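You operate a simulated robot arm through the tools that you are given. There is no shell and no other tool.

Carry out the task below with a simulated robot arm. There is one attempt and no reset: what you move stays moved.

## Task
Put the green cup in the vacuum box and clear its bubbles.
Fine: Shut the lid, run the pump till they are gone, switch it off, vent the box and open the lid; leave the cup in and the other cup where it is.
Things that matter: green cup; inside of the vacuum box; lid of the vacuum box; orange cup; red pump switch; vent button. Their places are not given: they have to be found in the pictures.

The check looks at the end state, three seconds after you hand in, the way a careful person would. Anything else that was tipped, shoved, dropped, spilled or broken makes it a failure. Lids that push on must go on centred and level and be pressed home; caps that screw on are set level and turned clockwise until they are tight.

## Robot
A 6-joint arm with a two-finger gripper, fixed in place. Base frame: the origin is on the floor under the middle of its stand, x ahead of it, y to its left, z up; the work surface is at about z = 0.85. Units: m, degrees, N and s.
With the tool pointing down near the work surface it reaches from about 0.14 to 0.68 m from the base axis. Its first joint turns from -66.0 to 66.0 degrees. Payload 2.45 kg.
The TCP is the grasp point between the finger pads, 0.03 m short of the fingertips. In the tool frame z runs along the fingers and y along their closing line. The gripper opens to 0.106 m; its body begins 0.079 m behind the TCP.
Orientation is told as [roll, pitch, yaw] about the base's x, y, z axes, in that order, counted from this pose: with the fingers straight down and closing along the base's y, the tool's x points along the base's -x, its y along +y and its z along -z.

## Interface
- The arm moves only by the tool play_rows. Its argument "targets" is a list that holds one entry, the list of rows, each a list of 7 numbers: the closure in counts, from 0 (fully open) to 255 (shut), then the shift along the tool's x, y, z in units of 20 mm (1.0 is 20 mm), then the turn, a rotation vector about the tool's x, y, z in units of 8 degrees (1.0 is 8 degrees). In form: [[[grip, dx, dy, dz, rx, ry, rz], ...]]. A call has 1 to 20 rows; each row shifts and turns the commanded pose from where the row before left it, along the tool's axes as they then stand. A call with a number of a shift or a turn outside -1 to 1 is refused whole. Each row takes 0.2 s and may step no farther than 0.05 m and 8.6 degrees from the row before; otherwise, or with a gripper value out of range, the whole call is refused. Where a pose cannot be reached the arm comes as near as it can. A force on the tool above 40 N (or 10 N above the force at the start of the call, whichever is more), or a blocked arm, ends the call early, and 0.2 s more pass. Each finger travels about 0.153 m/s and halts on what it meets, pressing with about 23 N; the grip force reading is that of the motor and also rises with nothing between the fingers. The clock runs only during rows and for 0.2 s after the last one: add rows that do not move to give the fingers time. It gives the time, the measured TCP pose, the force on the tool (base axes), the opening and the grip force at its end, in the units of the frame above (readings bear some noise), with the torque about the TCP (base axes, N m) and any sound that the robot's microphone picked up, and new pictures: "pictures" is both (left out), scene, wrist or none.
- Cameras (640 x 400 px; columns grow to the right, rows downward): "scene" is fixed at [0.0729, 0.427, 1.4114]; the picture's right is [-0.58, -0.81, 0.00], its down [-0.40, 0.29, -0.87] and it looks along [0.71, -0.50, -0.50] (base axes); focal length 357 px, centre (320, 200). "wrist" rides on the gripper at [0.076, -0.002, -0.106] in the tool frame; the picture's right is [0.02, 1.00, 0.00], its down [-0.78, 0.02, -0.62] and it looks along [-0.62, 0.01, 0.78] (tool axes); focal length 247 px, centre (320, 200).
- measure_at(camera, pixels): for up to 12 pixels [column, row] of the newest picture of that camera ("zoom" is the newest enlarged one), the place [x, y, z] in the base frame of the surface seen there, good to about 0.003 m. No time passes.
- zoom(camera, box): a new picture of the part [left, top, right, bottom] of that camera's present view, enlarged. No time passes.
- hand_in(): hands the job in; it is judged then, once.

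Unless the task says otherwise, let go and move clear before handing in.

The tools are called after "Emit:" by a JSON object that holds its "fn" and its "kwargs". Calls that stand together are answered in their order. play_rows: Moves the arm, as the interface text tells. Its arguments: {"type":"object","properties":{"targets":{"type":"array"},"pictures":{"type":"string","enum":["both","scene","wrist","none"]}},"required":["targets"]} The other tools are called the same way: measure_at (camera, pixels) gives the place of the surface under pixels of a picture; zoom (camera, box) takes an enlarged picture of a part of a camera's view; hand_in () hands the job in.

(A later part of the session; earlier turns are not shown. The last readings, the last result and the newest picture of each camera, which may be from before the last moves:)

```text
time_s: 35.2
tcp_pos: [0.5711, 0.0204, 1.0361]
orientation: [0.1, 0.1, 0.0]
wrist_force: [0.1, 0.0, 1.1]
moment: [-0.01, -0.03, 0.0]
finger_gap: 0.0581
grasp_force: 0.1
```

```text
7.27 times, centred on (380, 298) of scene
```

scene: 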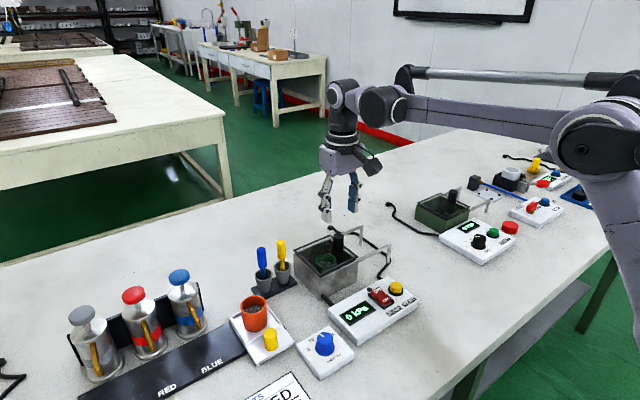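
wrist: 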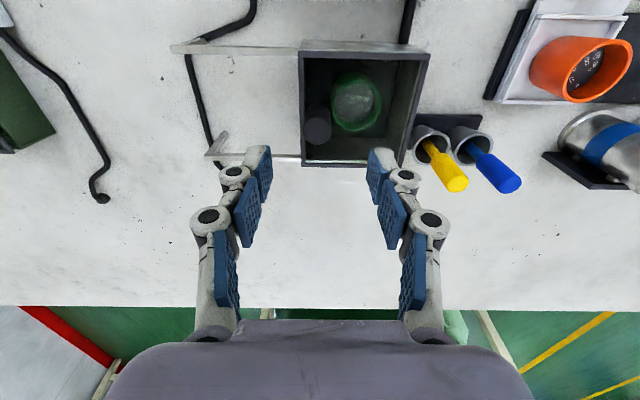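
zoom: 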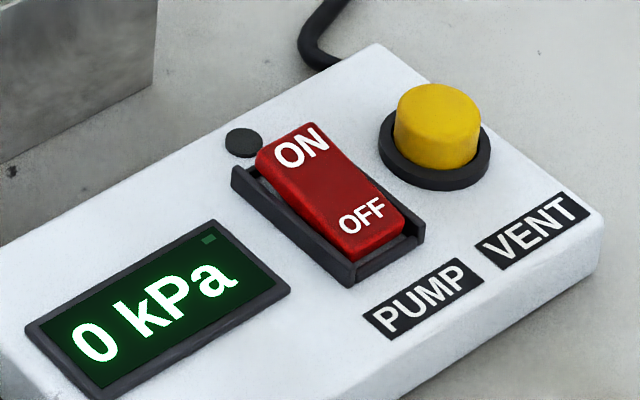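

The lid is flush, and the rocker's ON end (far, at zoom (300,145)) stands raised while the OFF end is down. I'll measure the rocker, housing and vent button.

Emit:
{"fn": "measure_at", "kwargs": {"camera": "zoom", "pixels": [[310, 130], [265, 160], [290, 148], [305, 160], [335, 190], [365, 220], [345, 258], [400, 220], [242, 143], [438, 100], [435, 180], [300, 230]]}}

Emit:
{"fn": "measure_at", "kwargs": {"camera": "zoom", "pixels": [[350, 275], [410, 232], [237, 175], [395, 115], [480, 115], [435, 90], [425, 200], [200, 200], [300, 330], [310, 126]]}}

```text
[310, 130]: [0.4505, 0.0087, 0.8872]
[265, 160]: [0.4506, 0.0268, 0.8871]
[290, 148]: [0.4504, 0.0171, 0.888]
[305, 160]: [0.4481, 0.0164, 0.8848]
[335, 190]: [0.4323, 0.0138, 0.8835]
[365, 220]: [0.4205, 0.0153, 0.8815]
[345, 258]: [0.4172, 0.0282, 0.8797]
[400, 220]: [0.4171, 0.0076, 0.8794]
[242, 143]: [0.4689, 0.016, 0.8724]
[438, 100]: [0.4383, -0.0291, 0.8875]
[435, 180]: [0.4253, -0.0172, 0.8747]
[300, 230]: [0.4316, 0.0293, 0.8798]
```

```text
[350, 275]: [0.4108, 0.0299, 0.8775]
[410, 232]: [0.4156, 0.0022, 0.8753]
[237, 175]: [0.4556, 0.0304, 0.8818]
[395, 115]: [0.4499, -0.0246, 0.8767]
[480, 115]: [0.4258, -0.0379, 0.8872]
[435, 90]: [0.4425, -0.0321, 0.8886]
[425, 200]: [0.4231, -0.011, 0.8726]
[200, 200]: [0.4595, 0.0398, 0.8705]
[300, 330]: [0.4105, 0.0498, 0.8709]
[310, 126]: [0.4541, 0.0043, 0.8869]
```

The rocker spans x≈0.414–0.453, centre y≈0.0165, with the ON end at z≈0.888, and the vent cap is at about (0.435, -0.029), z≈0.888. I'll close the fingers and hover over the ON end at (0.455, 0.017).

Emit:
{"fn": "play_rows", "kwargs": {"targets": [[[150, 0.97, -0.028, 0, 0, 0, 0], [190, 0.97, -0.028, 0, 0, 0, 0], [230, 0.97, -0.028, 0, 0, 0, 0], [255, 0.97, -0.028, 0, 0, 0, 0], [255, 0.97, -0.028, 0, 0, 0, 0], [255, 0.95, -0.028, 0, 0, 0, 0], [255, 0, 0, 0.9, 0, 0, 0], [255, 0, 0, 0.9, 0, 0, 0], [255, 0, 0, 0.9, 0, 0, 0], [255, 0, 0, 0.9, 0, 0, 0], [255, 0, 0, 0.9, 0, 0, 0], [255, 0, 0, 0, 0, 0, 0]]]}}

```text
time_s: 37.8
tcp_pos: [0.4541, 0.0178, 0.9447]
orientation: [0.1, -0.1, 0.0]
wrist_force: [0.4, -0.2, 0.0]
moment: [-0.01, -0.01, 0.02]
finger_gap: 0.0
grasp_force: 23.0
```

scene: 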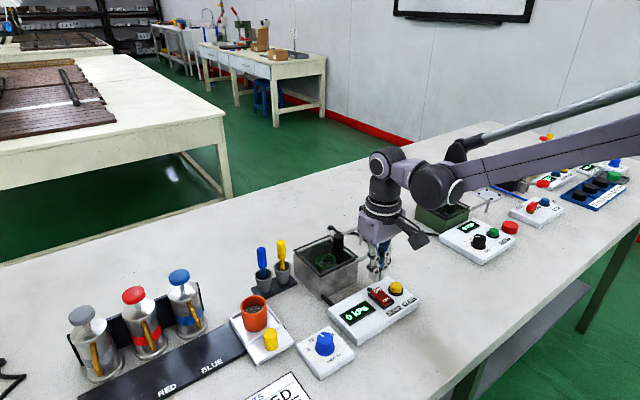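
wrist: 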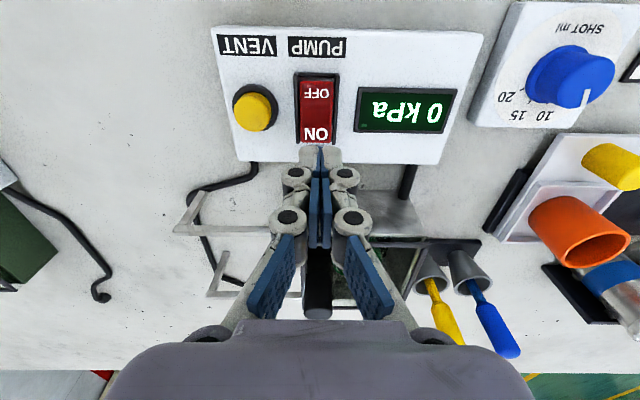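

Emit:
{"fn": "zoom", "kwargs": {"camera": "wrist", "box": [210, 50, 430, 220]}}

Emit:
{"fn": "zoom", "kwargs": {"camera": "scene", "box": [330, 230, 430, 310]}}

Emit:
{"fn": "measure_at", "kwargs": {"camera": "wrist", "pixels": [[303, 150], [337, 150], [310, 147], [330, 147], [312, 165]]}}

```text
2.35 times, centred on (320, 135) of wrist
```

zoom: 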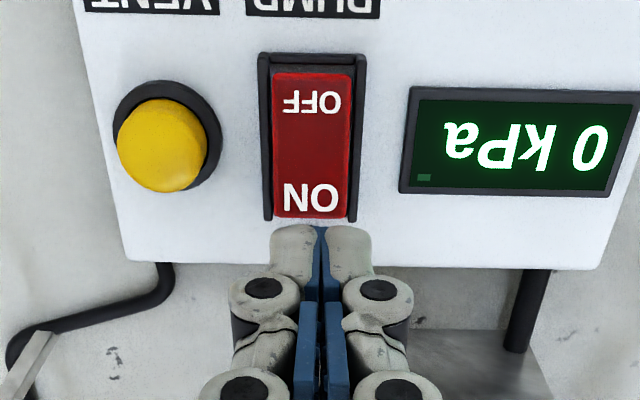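

```text
5.00 times, centred on (380, 270) of scene
```

zoom: 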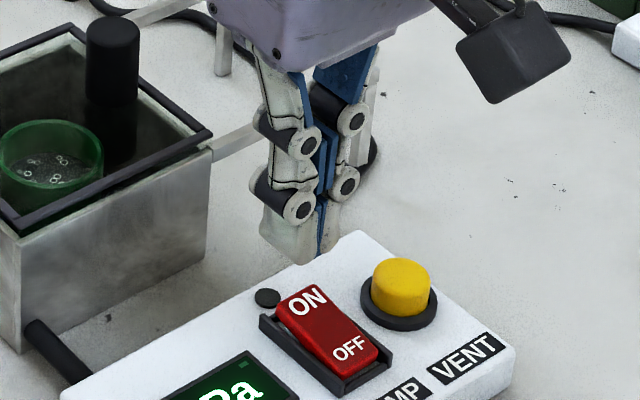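

```text
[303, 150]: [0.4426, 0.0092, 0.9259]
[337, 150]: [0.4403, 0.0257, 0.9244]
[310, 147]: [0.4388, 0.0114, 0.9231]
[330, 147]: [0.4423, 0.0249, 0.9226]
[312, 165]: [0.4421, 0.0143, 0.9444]
```

The closed tips hover above the rocker with their near face at x≈0.442. I'll shift 5 mm farther out so that only the ON end is pressed, then press down in 2 mm steps.

Emit:
{"fn": "play_rows", "kwargs": {"targets": [[[255, -0.25, -0.05, 0.4, 0, 0, 0], [255, 0, 0, 0.5, 0, 0, 0], [255, 0, 0, 0.3, 0, 0, 0], [255, 0, 0, 0.1, 0, 0, 0], [255, 0, 0, 0.1, 0, 0, 0], [255, 0, 0, 0.1, 0, 0, 0]]]}}

```text
time_s: 39.2
tcp_pos: [0.4601, 0.0176, 0.9162]
orientation: [0.1, 0.0, 0.0]
wrist_force: [-0.1, -0.4, -0.3]
moment: [0.0, 0.01, -0.01]
finger_gap: 0.0061
grasp_force: 28.7
```

scene: 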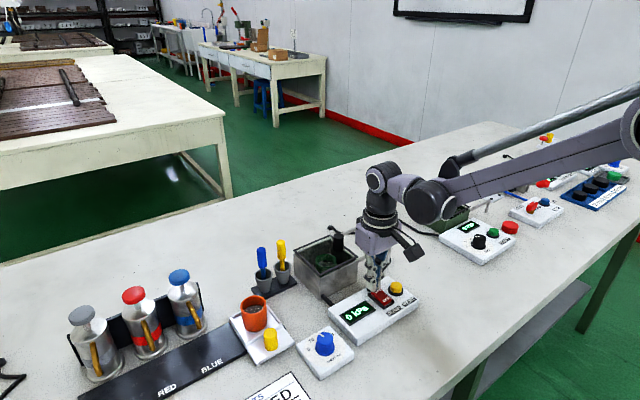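
wrist: 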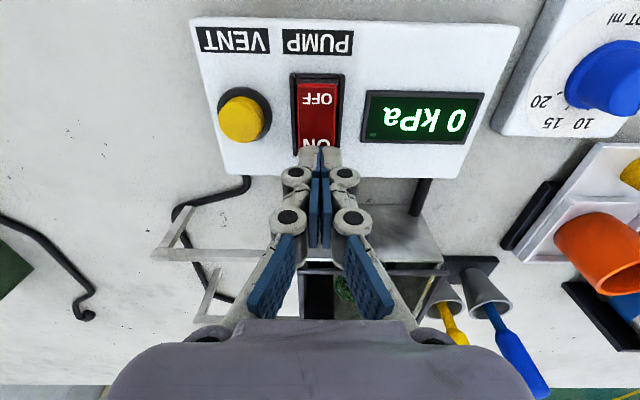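

The finger gap reads 0.006 m at z=0.916 though the force is near zero. I'll zoom in to see where the tips stand relative to the ON end.

Emit:
{"fn": "zoom", "kwargs": {"camera": "wrist", "box": [250, 60, 390, 200]}}

Emit:
{"fn": "zoom", "kwargs": {"camera": "scene", "box": [335, 245, 425, 315]}}

```text
2.86 times, centred on (320, 130) of wrist
```

zoom: 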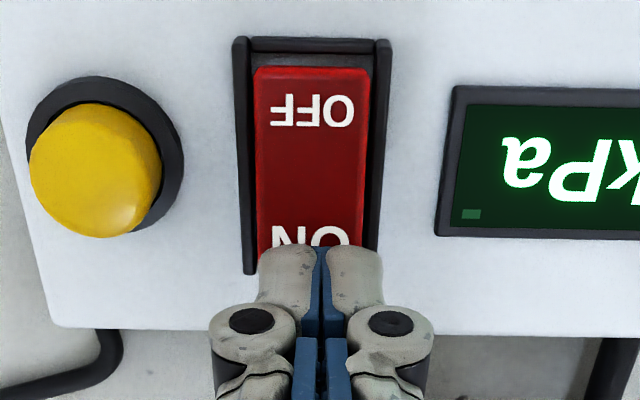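

```text
5.71 times, centred on (380, 280) of scene
```

zoom: 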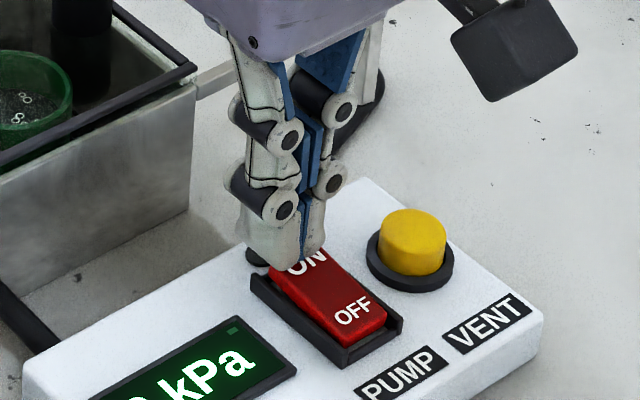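

The tips rest over the ON end, which is still raised. I'll press further in 2 mm steps.

Emit:
{"fn": "play_rows", "kwargs": {"targets": [[[255, 0, 0, 0.1, 0, 0, 0], [255, 0, 0, 0.1, 0, 0, 0], [255, 0, 0, 0.1, 0, 0, 0]]]}}

```text
time_s: 40.0
tcp_pos: [0.4593, 0.0184, 0.9101]
orientation: [0.0, -0.1, 0.1]
wrist_force: [-0.2, 0.0, 12.1]
moment: [-0.05, 0.17, 0.02]
finger_gap: 0.0056
grasp_force: 28.6
heard: click
```

scene: 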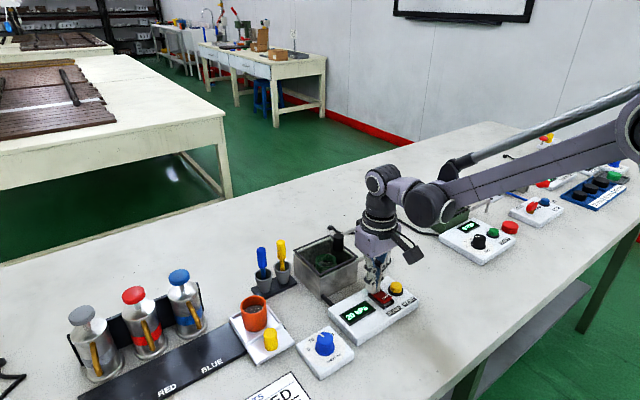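
wrist: 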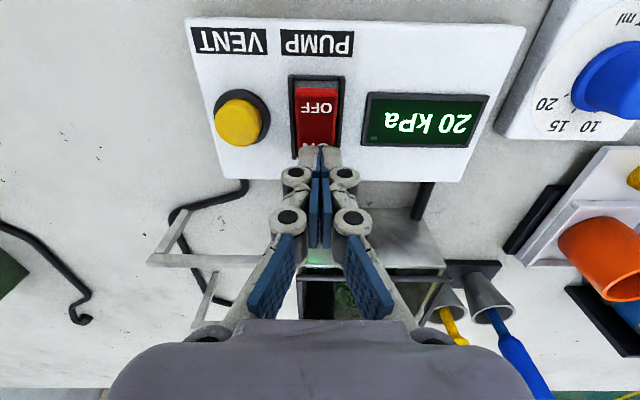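

A click was heard and the display shows 20 kPa, so the pump is running. I'll lift off, shift toward the OFF end (x≈0.408) and look at the cup.

Emit:
{"fn": "play_rows", "kwargs": {"targets": [[[255, 0, 0, -0.5, 0, 0, 0], [255, 0.5, 0, -0.8, 0, 0, 0], [255, 1, 0, 0, 0, 0, 0], [255, 1, 0, 0, 0, 0, 0]]]}}

Emit:
{"fn": "zoom", "kwargs": {"camera": "scene", "box": [285, 215, 425, 325]}}

```text
time_s: 41.0
tcp_pos: [0.4093, 0.0154, 0.9373]
orientation: [0.0, 0.0, 0.0]
wrist_force: [-0.3, -0.2, 0.9]
moment: [0.04, -0.02, -0.04]
finger_gap: 0.0
grasp_force: 28.7
```

scene: 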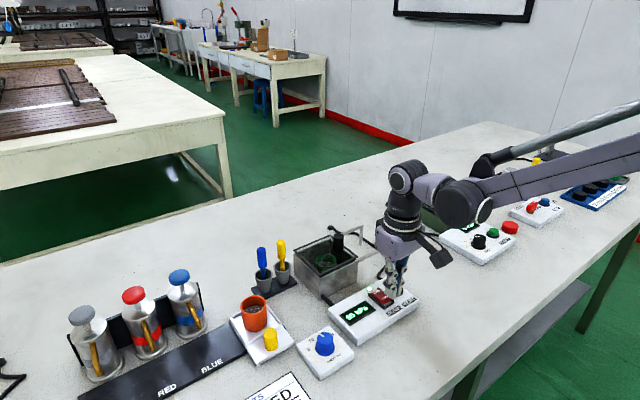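
wrist: 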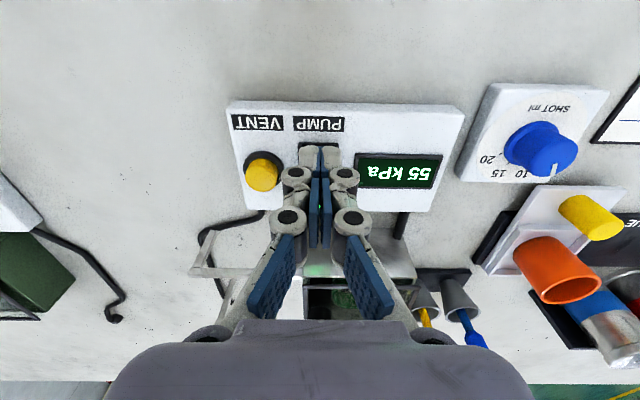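

```text
3.64 times, centred on (355, 270) of scene
```

zoom: 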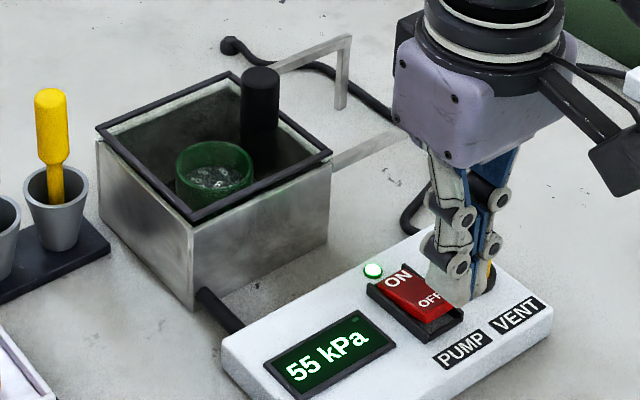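

The lamp is lit and the gauge shows 55 kPa; bubbles still show in the cup at zoom (213,178). I'll wait in short steps and watch the liquid.

Emit:
{"fn": "play_rows", "kwargs": {"targets": [[[255, 0, 0, 0, 0, 0, 0], [255, 0, 0, 0, 0, 0, 0], [255, 0, 0, 0, 0, 0, 0], [255, 0, 0, 0, 0, 0, 0]]], "pictures": "scene"}}

Emit:
{"fn": "zoom", "kwargs": {"camera": "scene", "box": [305, 240, 365, 290]}}

Emit:
{"fn": "zoom", "kwargs": {"camera": "scene", "box": [330, 275, 420, 335]}}

```text
time_s: 42.0
tcp_pos: [0.4097, 0.0164, 0.9367]
orientation: [0.1, 0.0, 0.0]
wrist_force: [-0.7, 0.3, -0.6]
moment: [0.0, -0.01, -0.02]
finger_gap: 0.0002
grasp_force: 28.7
```

scene: 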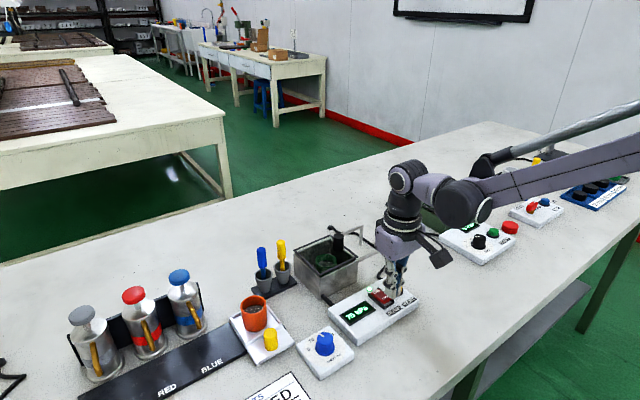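

```text
8.00 times, centred on (335, 265) of scene
```

zoom: 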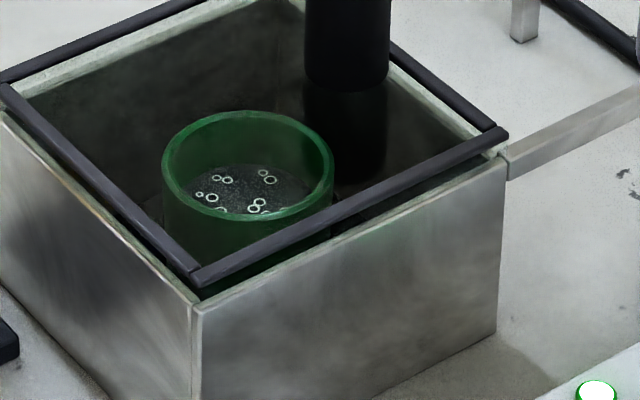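

```text
6.67 times, centred on (375, 305) of scene
```

zoom: 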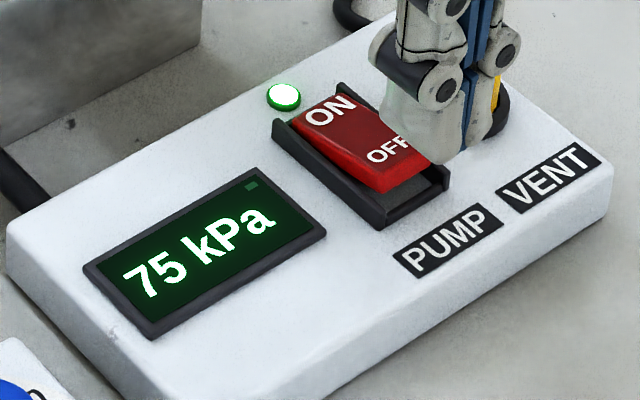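

At 75 kPa about nine bubbles are still visible in the scene zoom. I'll rise 0.10 m and shift 0.07 m to -y so the wrist camera can see the whole liquid through the lid.

Emit:
{"fn": "play_rows", "kwargs": {"targets": [[[255, 0, 0, -1, 0, 0, 0], [255, 0, -0.85, -1, 0, 0, 0], [255, 0, -0.85, -1, 0, 0, 0], [255, 0, -0.9, -1, 0, 0, 0], [255, 0, -0.9, -1, 0, 0, 0]]]}}

Emit:
{"fn": "zoom", "kwargs": {"camera": "wrist", "box": [350, 180, 450, 260]}}

Emit:
{"fn": "zoom", "kwargs": {"camera": "scene", "box": [305, 240, 365, 290]}}

```text
time_s: 43.2
tcp_pos: [0.4093, -0.0548, 1.0365]
orientation: [0.1, 0.0, 0.1]
wrist_force: [-0.3, 1.3, -0.4]
moment: [0.01, 0.01, 0.01]
finger_gap: 0.0003
grasp_force: 29.2
```

scene: 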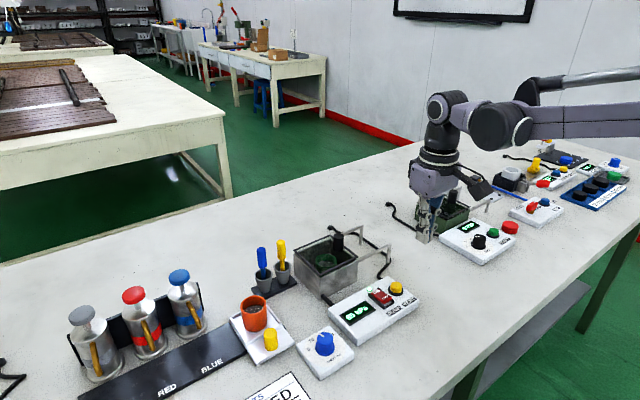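
wrist: 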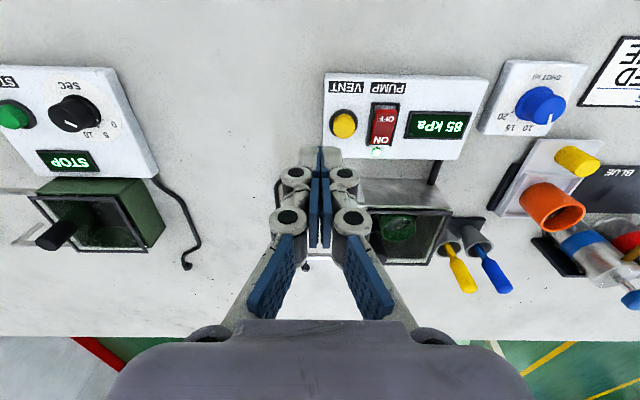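

```text
5.00 times, centred on (400, 220) of wrist
```

zoom: 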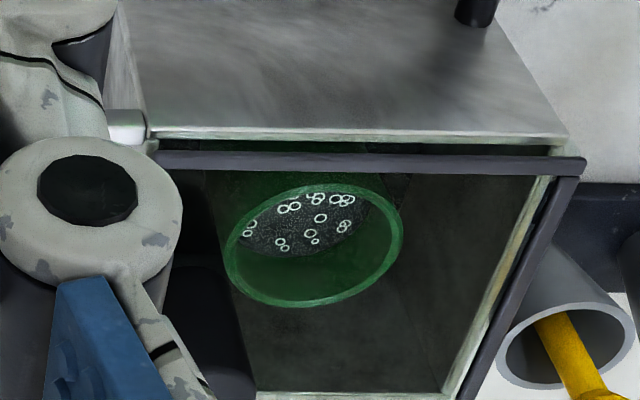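

```text
8.00 times, centred on (335, 265) of scene
```

zoom: 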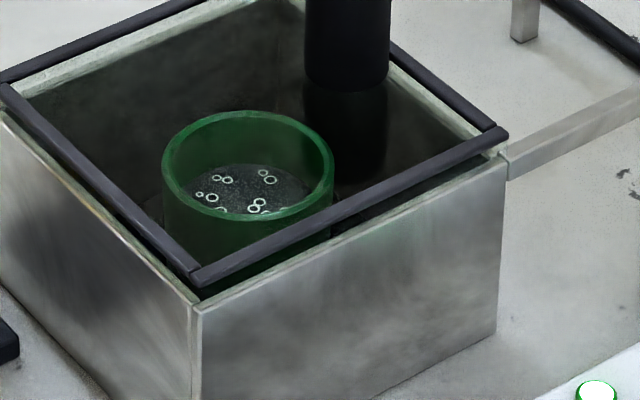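

The gauge reads 85 kPa and many bubbles still show in the wrist zoom (240–355, 195–250). I'll wait one second at a time.

Emit:
{"fn": "play_rows", "kwargs": {"targets": [[[255, 0, 0, 0, 0, 0, 0], [255, 0, 0, 0, 0, 0, 0], [255, 0, 0, 0, 0, 0, 0], [255, 0, 0, 0, 0, 0, 0], [255, 0, 0, 0, 0, 0, 0], [255, 0, 0, 0, 0, 0, 0]]], "pictures": "wrist"}}

Emit:
{"fn": "zoom", "kwargs": {"camera": "wrist", "box": [350, 180, 450, 260]}}

Emit:
{"fn": "zoom", "kwargs": {"camera": "scene", "box": [305, 240, 365, 290]}}

```text
time_s: 44.6
tcp_pos: [0.4102, -0.0536, 1.0356]
orientation: [0.0, 0.1, 0.0]
wrist_force: [0.2, 0.4, -0.6]
moment: [-0.01, -0.01, -0.02]
finger_gap: 0.0
grasp_force: 27.9
```

wrist: 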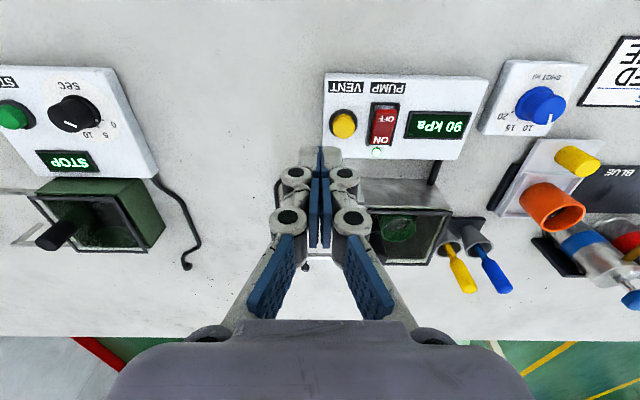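

```text
5.00 times, centred on (400, 220) of wrist
```

zoom: 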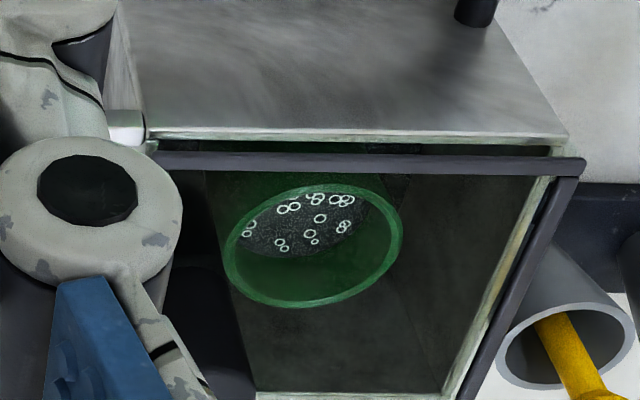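

```text
8.00 times, centred on (335, 265) of scene
```

zoom: 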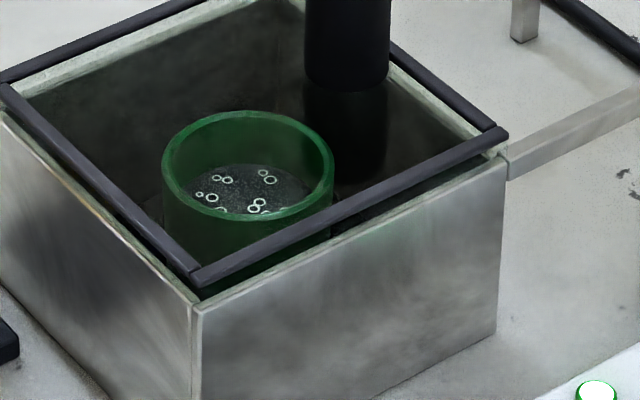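

The gauge is at 90 kPa and the bubbles are unchanged. I'll keep waiting in one- to two-second steps.

Emit:
{"fn": "play_rows", "kwargs": {"targets": [[[255, 0, 0, 0, 0, 0, 0], [255, 0, 0, 0, 0, 0, 0], [255, 0, 0, 0, 0, 0, 0], [255, 0, 0, 0, 0, 0, 0], [255, 0, 0, 0, 0, 0, 0], [255, 0, 0, 0, 0, 0, 0], [255, 0, 0, 0, 0, 0, 0], [255, 0, 0, 0, 0, 0, 0]]], "pictures": "wrist"}}

Emit:
{"fn": "zoom", "kwargs": {"camera": "wrist", "box": [350, 180, 450, 260]}}

Emit:
{"fn": "zoom", "kwargs": {"camera": "scene", "box": [305, 240, 365, 290]}}

```text
time_s: 46.4
tcp_pos: [0.4109, -0.0549, 1.0349]
orientation: [0.1, -0.1, -0.1]
wrist_force: [0.5, -0.7, 0.4]
moment: [0.03, 0.0, 0.01]
finger_gap: 0.0
grasp_force: 29.2
```

wrist: 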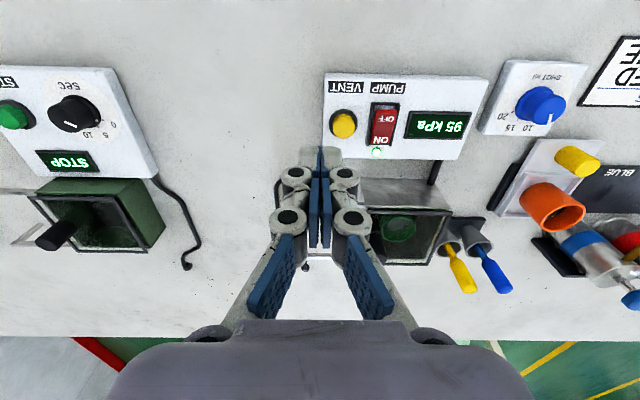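

```text
5.00 times, centred on (400, 220) of wrist
```

zoom: 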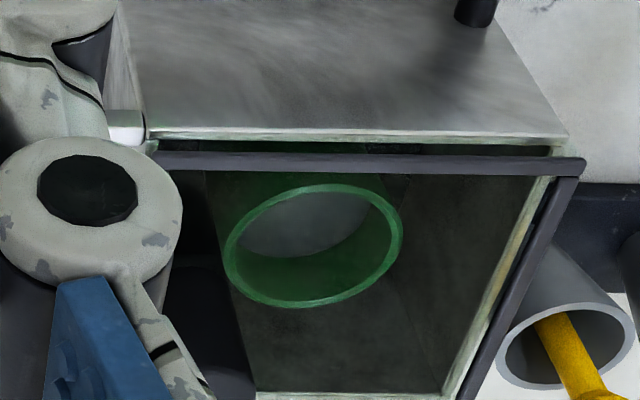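

```text
8.00 times, centred on (335, 265) of scene
```

zoom: 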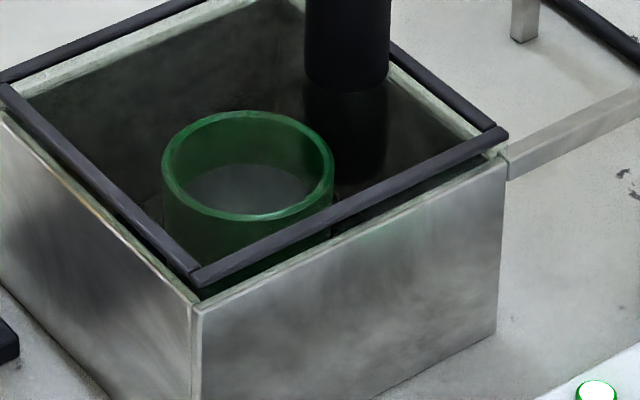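

The liquid is now smooth in both zooms with no rings left, at 95 kPa. I'll return over the OFF end (x≈0.408, y≈0.0165) and press it in small steps.

Emit:
{"fn": "play_rows", "kwargs": {"targets": [[[255, 0.12, 0.9, 0.8, 0, 0, 0], [255, 0, 0.9, 0.8, 0, 0, 0], [255, 0, 0.9, 0.8, 0, 0, 0], [255, 0, 0.87, 0.8, 0, 0, 0], [255, 0, 0, 0.9, 0, 0, 0], [255, 0, 0, 0.9, 0, 0, 0], [255, 0, 0, 0.5, 0, 0, 0], [255, 0, 0, 0.25, 0, 0, 0], [255, 0, 0, 0.1, 0, 0, 0], [255, 0, 0, 0.1, 0, 0, 0], [255, 0, 0, 0.1, 0, 0, 0], [255, 0, 0, 0.1, 0, 0, 0], [255, 0, 0, 0.1, 0, 0, 0]]]}}

Emit:
{"fn": "zoom", "kwargs": {"camera": "scene", "box": [330, 245, 430, 325]}}

```text
time_s: 49.2
tcp_pos: [0.4068, 0.0187, 0.91]
orientation: [0.1, 0.1, 0.0]
wrist_force: [-0.5, 0.3, -0.3]
moment: [0.01, 0.02, 0.0]
finger_gap: 0.0
grasp_force: 28.9
```

scene: 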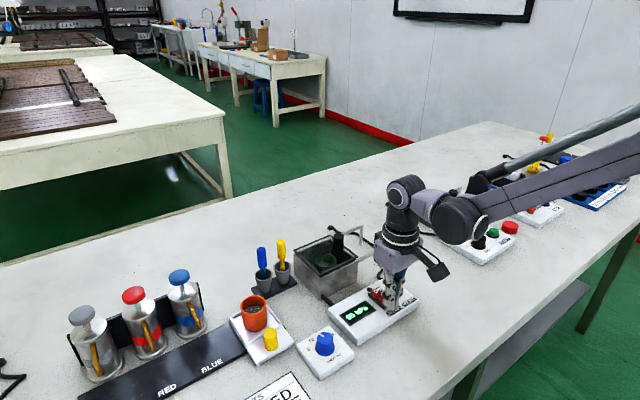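
wrist: 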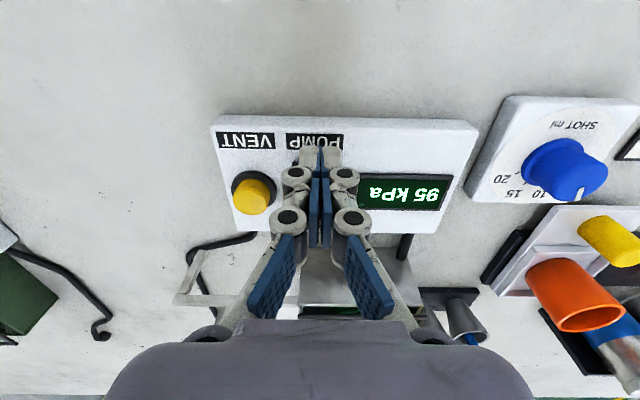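

```text
5.00 times, centred on (380, 285) of scene
```

zoom: 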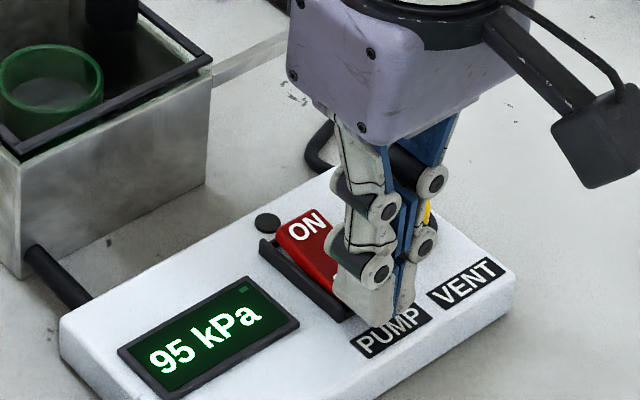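

The lamp at zoom (267,223) is now dark and the ON end looks raised, so the pump seems off. I'll lift off and confirm.

Emit:
{"fn": "play_rows", "kwargs": {"targets": [[[255, 0, 0, -0.7, 0, 0, 0], [255, 0, 0, -1, 0, 0, 0], [255, 0, 0, -1, 0, 0, 0]]]}}

Emit:
{"fn": "zoom", "kwargs": {"camera": "scene", "box": [330, 245, 430, 325]}}

Emit:
{"fn": "zoom", "kwargs": {"camera": "wrist", "box": [190, 50, 480, 220]}}

```text
time_s: 50.0
tcp_pos: [0.4058, 0.017, 0.9666]
orientation: [0.1, 0.1, -0.1]
wrist_force: [0.5, 0.1, -0.5]
moment: [0.0, -0.02, -0.02]
finger_gap: 0.0
grasp_force: 28.7
```

scene: 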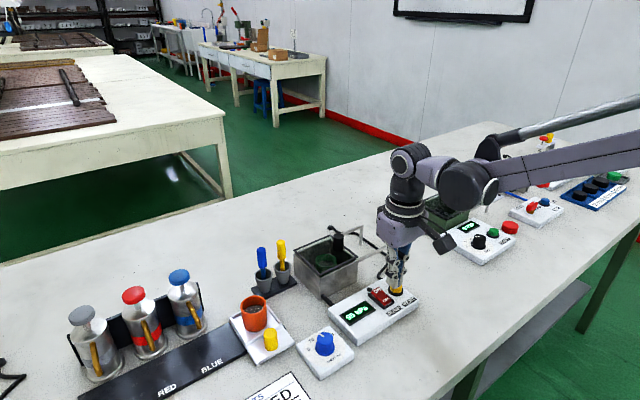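
wrist: 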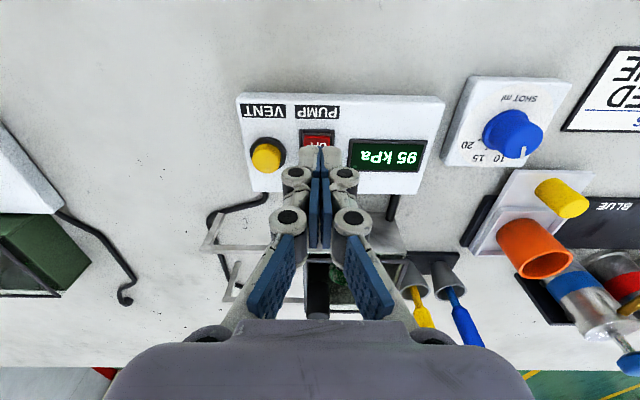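

```text
5.00 times, centred on (380, 285) of scene
```

zoom: 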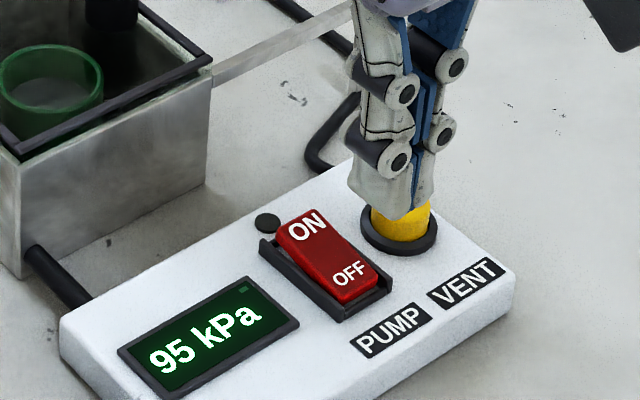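

```text
2.21 times, centred on (335, 135) of wrist
```

zoom: 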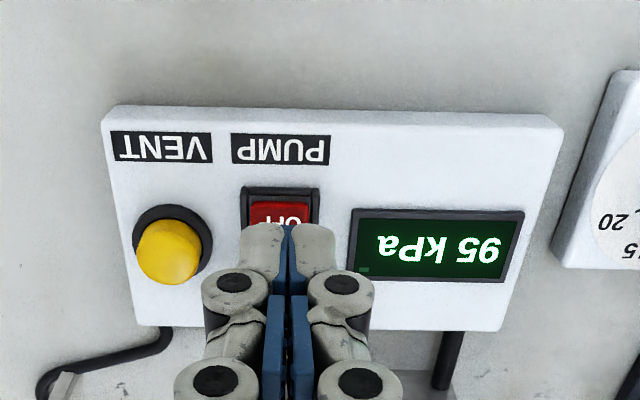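

The pump is off (lamp dark, OFF end down) with 95 kPa still held. Next the vent button: I'll measure its cap centre.

Emit:
{"fn": "measure_at", "kwargs": {"camera": "zoom", "pixels": [[140, 255], [196, 255], [168, 230], [168, 280], [168, 255], [135, 235], [210, 235], [168, 207]]}}

```text
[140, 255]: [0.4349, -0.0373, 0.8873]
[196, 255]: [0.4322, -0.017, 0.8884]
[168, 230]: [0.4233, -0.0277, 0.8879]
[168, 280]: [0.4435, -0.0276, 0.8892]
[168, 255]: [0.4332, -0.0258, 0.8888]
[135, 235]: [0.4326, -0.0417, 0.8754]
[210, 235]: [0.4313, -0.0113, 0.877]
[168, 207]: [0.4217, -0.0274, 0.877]
```

The vent cap centre is at about (0.4335, -0.0272), top z≈0.888. I'll move above it and press down in small steps.

Emit:
{"fn": "play_rows", "kwargs": {"targets": [[[255, -0.46, -0.737, 0, 0, 0, 0], [255, -0.46, -0.737, 0, 0, 0, 0], [255, -0.465, -0.737, 0, 0, 0, 0], [255, 0, 0, 0.8, 0, 0, 0], [255, 0, 0, 0.8, 0, 0, 0], [255, 0, 0, 0.5, 0, 0, 0], [255, 0, 0, 0.2, 0, 0, 0], [255, 0, 0, 0.1, 0, 0, 0], [255, 0, 0, 0.1, 0, 0, 0], [255, 0, 0, 0.1, 0, 0, 0]]]}}

Emit:
{"fn": "zoom", "kwargs": {"camera": "scene", "box": [330, 245, 430, 325]}}

```text
time_s: 52.2
tcp_pos: [0.4359, -0.0268, 0.9127]
orientation: [0.1, 0.0, 0.0]
wrist_force: [-1.1, 0.8, 1.0]
moment: [0.05, 0.04, 0.0]
finger_gap: 0.006
grasp_force: 28.7
heard: click
```

scene: 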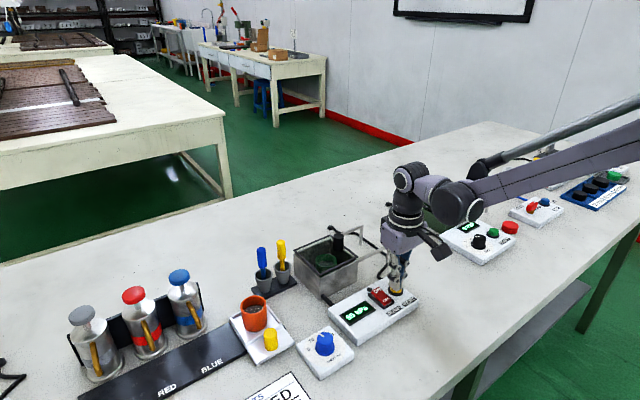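
wrist: 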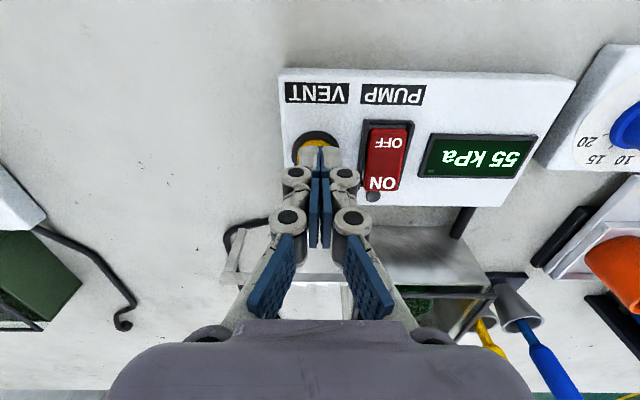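

```text
5.00 times, centred on (380, 285) of scene
```

zoom: 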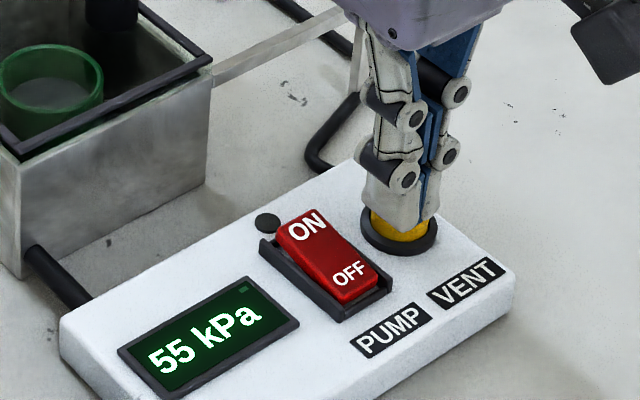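

A click was heard and the gauge is dropping (55 kPa). I'll hold the button down until it reads 0.

Emit:
{"fn": "play_rows", "kwargs": {"targets": [[[255, 0, 0, 0, 0, 0, 0], [255, 0, 0, 0, 0, 0, 0], [255, 0, 0, 0, 0, 0, 0], [255, 0, 0, 0, 0, 0, 0], [255, 0, 0, 0, 0, 0, 0], [255, 0, 0, 0, 0, 0, 0], [255, 0, 0, 0, 0, 0, 0], [255, 0, 0, 0, 0, 0, 0]]]}}

Emit:
{"fn": "zoom", "kwargs": {"camera": "scene", "box": [330, 245, 430, 325]}}

```text
time_s: 54.0
tcp_pos: [0.436, -0.0246, 0.9125]
orientation: [0.1, 0.0, 0.1]
wrist_force: [0.0, -0.4, 2.3]
moment: [-0.01, -0.03, 0.02]
finger_gap: 0.006
grasp_force: 28.7
```

scene: 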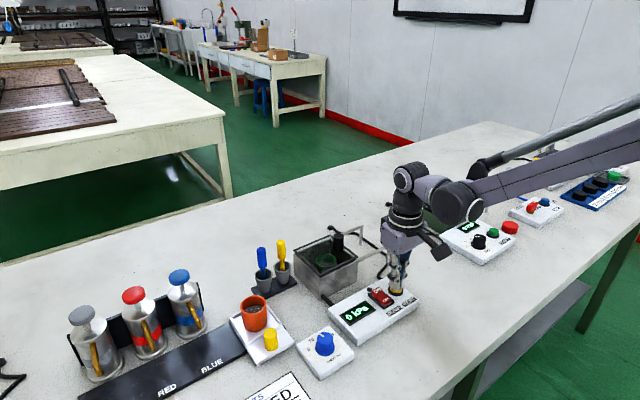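
wrist: 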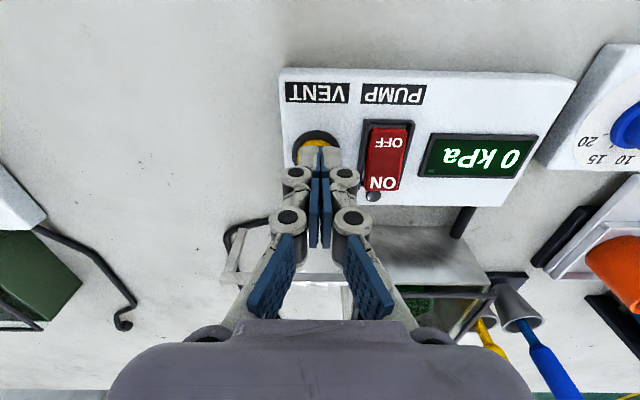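

```text
5.00 times, centred on (380, 285) of scene
```

zoom: 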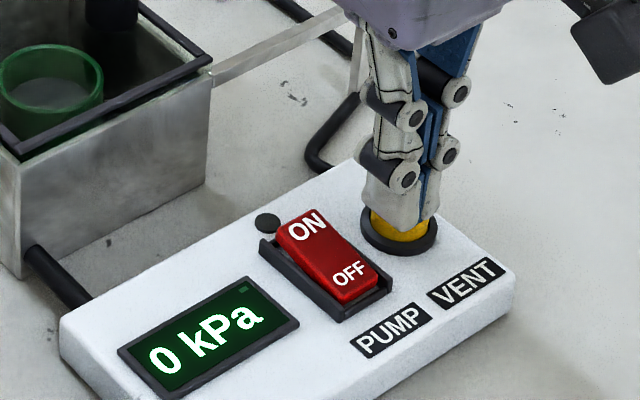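

The gauge reads 0 kPa. I'll lift off the vent button and go above the lid knob at about (0.571, 0.020), opening the fingers on the way.

Emit:
{"fn": "play_rows", "kwargs": {"targets": [[[255, 0, 0, -0.5, 0, 0, 0], [255, 0, 0, -1, 0, 0, 0], [255, 0, 0, -1, 0, 0, 0], [255, 0, 0, -1, 0, 0, 0], [255, 0, 0, -1, 0, 0, 0], [255, 0, 0, -1, 0, 0, 0], [255, 0, 0, -0.7, 0, 0, 0], [220, -0.964, 0.319, 0, 0, 0, 0], [180, -0.964, 0.319, 0, 0, 0, 0], [150, -0.964, 0.319, 0, 0, 0, 0], [130, -0.964, 0.319, 0, 0, 0, 0], [115, -0.964, 0.319, 0, 0, 0, 0], [115, -0.964, 0.319, 0, 0, 0, 0], [115, -0.964, 0.319, 0, 0, 0, 0], [115, 0, 0, 0, 0, 0, 0]]]}}

Emit:
{"fn": "zoom", "kwargs": {"camera": "scene", "box": [285, 215, 425, 325]}}

Emit:
{"fn": "zoom", "kwargs": {"camera": "wrist", "box": [280, 20, 450, 190]}}

```text
time_s: 57.2
tcp_pos: [0.5704, 0.0172, 1.0376]
orientation: [0.2, 0.0, 0.0]
wrist_force: [0.3, -0.3, 0.2]
moment: [0.04, -0.01, 0.01]
finger_gap: 0.0582
grasp_force: 0.0
```

scene: 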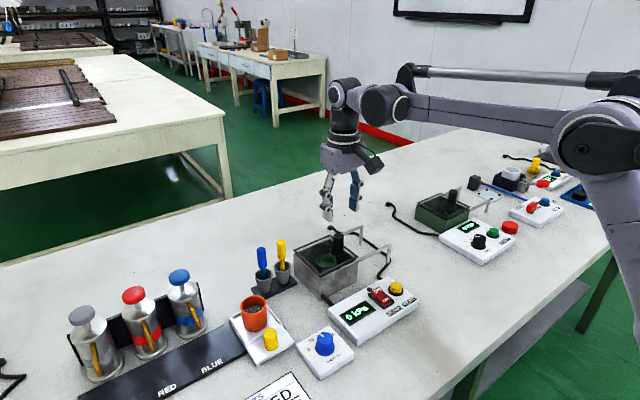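
wrist: 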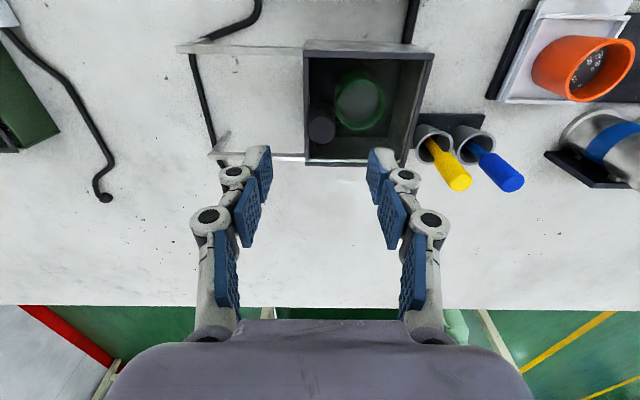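

```text
3.64 times, centred on (355, 270) of scene
```

zoom: 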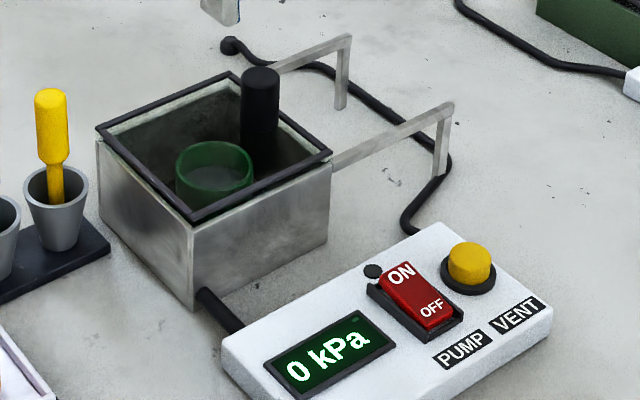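

```text
2.35 times, centred on (365, 105) of wrist
```

zoom: 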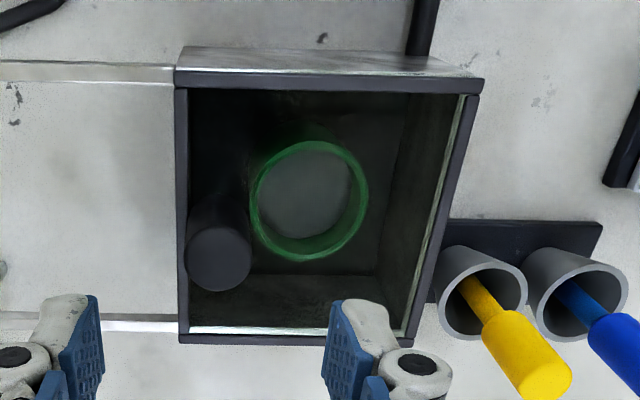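

The liquid is clear and the gauge at 0. I'll descend onto the knob (TCP z≈0.957) and close on it.

Emit:
{"fn": "play_rows", "kwargs": {"targets": [[[115, 0, 0.12, 0.7, 0, 0, 0], [115, 0, 0, 1, 0, 0, 0], [115, 0, 0, 1, 0, 0, 0], [115, 0, 0, 0.8, 0, 0, 0], [115, 0, 0, 0.5, 0, 0, 0], [150, 0, 0, 0, 0, 0, 0], [180, 0, 0, 0, 0, 0, 0], [200, 0, 0, 0, 0, 0, 0], [215, 0, 0, 0, 0, 0, 0], [230, 0, 0, 0, 0, 0, 0], [230, 0, 0, 0, 0, 0, 0]]]}}

```text
time_s: 59.6
tcp_pos: [0.5707, 0.0202, 0.9543]
orientation: [-0.2, 0.1, -0.2]
wrist_force: [-1.7, -19.5, -6.9]
moment: [-0.33, 0.02, -0.2]
finger_gap: 0.0233
grasp_force: 44.9
```

scene: 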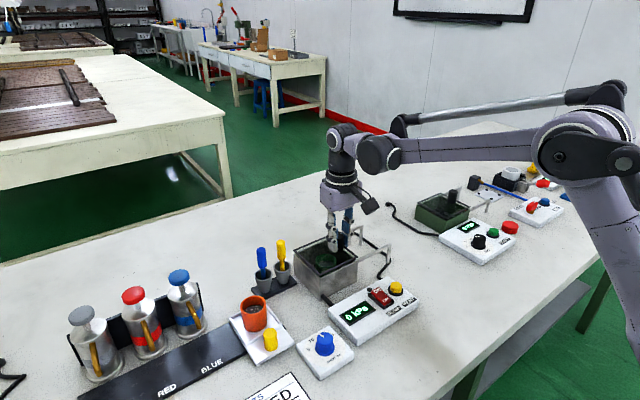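
wrist: 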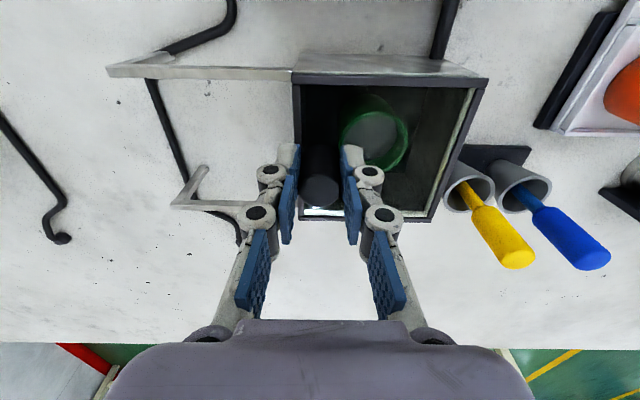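

The knob is gripped. I'll slide the lid back along -y, first about 0.09 m.

Emit:
{"fn": "play_rows", "kwargs": {"targets": [[[230, 0, -0.2, 0, 0, 0, 0], [230, 0, -0.4, 0, 0, 0, 0], [230, 0, -0.5, 0, 0, 0, 0], [230, 0, -0.5, 0, 0, 0, 0], [230, 0, -0.5, 0, 0, 0, 0], [230, 0, -0.5, 0, 0, 0, 0], [230, 0, -0.5, 0, 0, 0, 0], [230, 0, -0.5, 0, 0, 0, 0], [230, 0, -0.5, 0, 0, 0, 0], [230, 0, -0.4, 0, 0, 0, 0], [230, 0, 0, 0, 0, 0, 0]]]}}

```text
time_s: 62.0
tcp_pos: [0.571, -0.0688, 0.9562]
orientation: [0.0, -0.1, -0.2]
wrist_force: [-6.7, -0.6, -15.0]
moment: [-0.07, -0.19, 0.05]
finger_gap: 0.0232
grasp_force: 45.0
```

scene: 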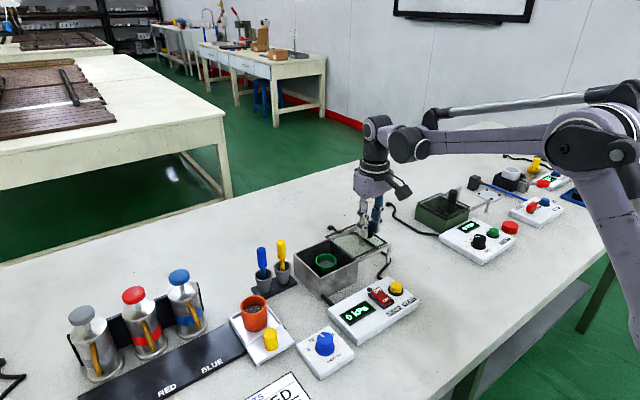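
wrist: 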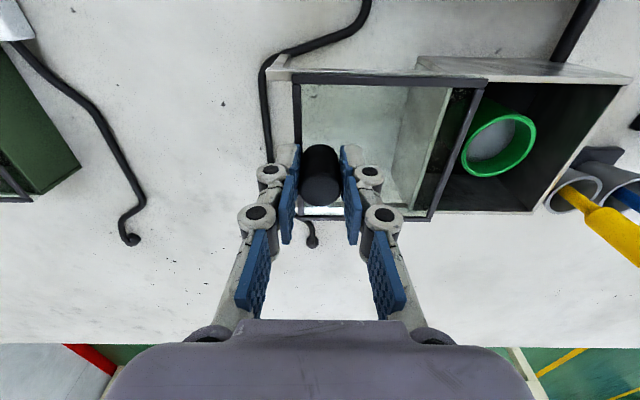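

The lid is back to knob y≈-0.069; it started at -0.079. I'll slide the last 10 mm in small steps until the stop is felt.

Emit:
{"fn": "play_rows", "kwargs": {"targets": [[[230, 0, -0.15, 0, 0, 0, 0], [230, 0, -0.15, 0, 0, 0, 0], [230, 0, -0.1, 0, 0, 0, 0], [230, 0, -0.1, 0, 0, 0, 0], [230, 0, 0, 0, 0, 0, 0]]]}}

```text
time_s: 63.2
tcp_pos: [0.5705, -0.0788, 0.9552]
orientation: [0.0, -0.1, 0.0]
wrist_force: [5.0, -1.5, -0.4]
moment: [-0.04, -0.22, 0.06]
finger_gap: 0.0234
grasp_force: 45.2
```

scene: 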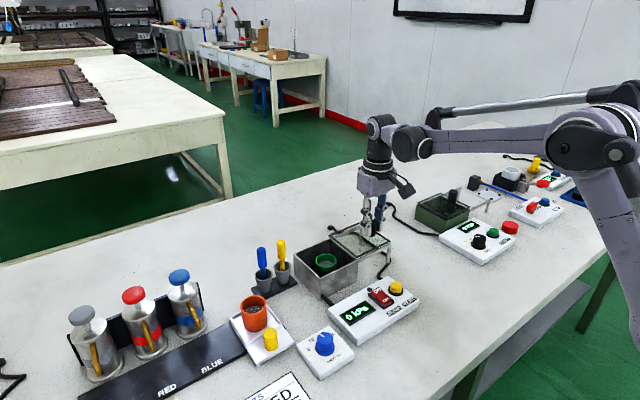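
wrist: 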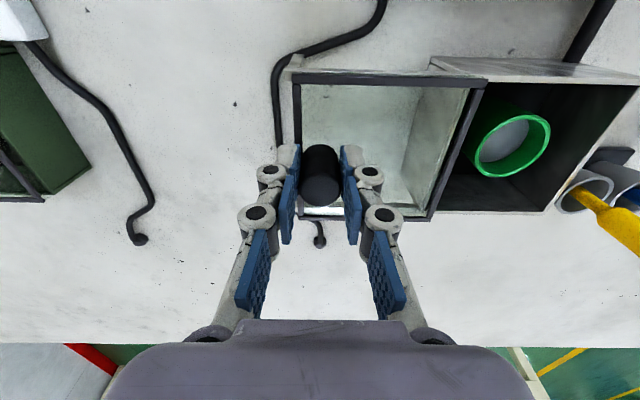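

The knob is back at about y=-0.079 without a stop force. I'll add 1–2 mm to match the original fully open place, then check.

Emit:
{"fn": "play_rows", "kwargs": {"targets": [[[230, 0, -0.08, 0, 0, 0, 0], [230, 0, 0, 0, 0, 0, 0]]]}}

Emit:
{"fn": "zoom", "kwargs": {"camera": "scene", "box": [285, 205, 405, 305]}}

```text
time_s: 63.8
tcp_pos: [0.5711, -0.0797, 0.9555]
orientation: [0.0, -0.1, 0.0]
wrist_force: [7.2, -0.6, -3.4]
moment: [-0.04, -0.61, 0.01]
finger_gap: 0.0236
grasp_force: 45.0
```

scene: 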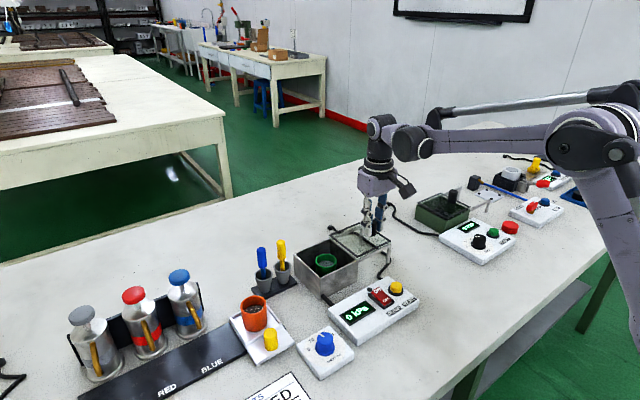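
wrist: 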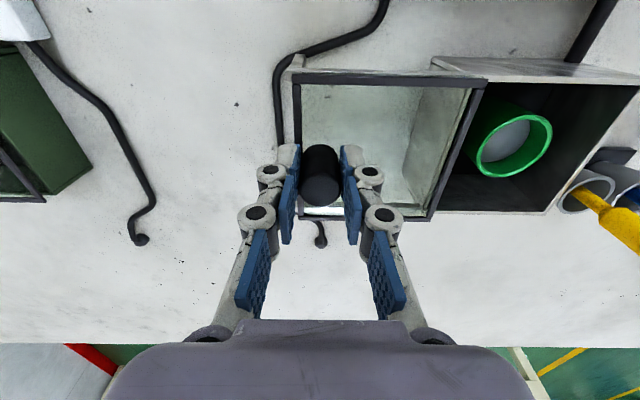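

```text
4.00 times, centred on (345, 255) of scene
```

zoom: 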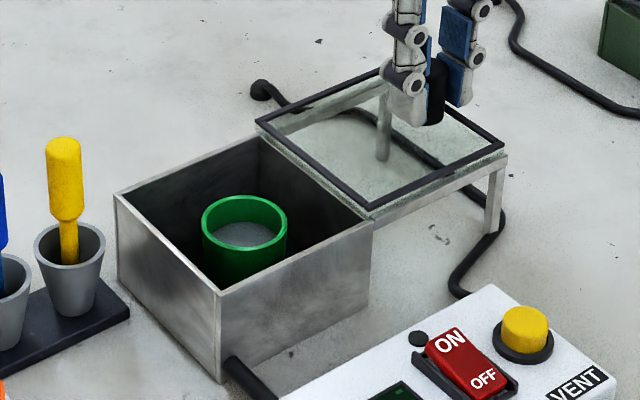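

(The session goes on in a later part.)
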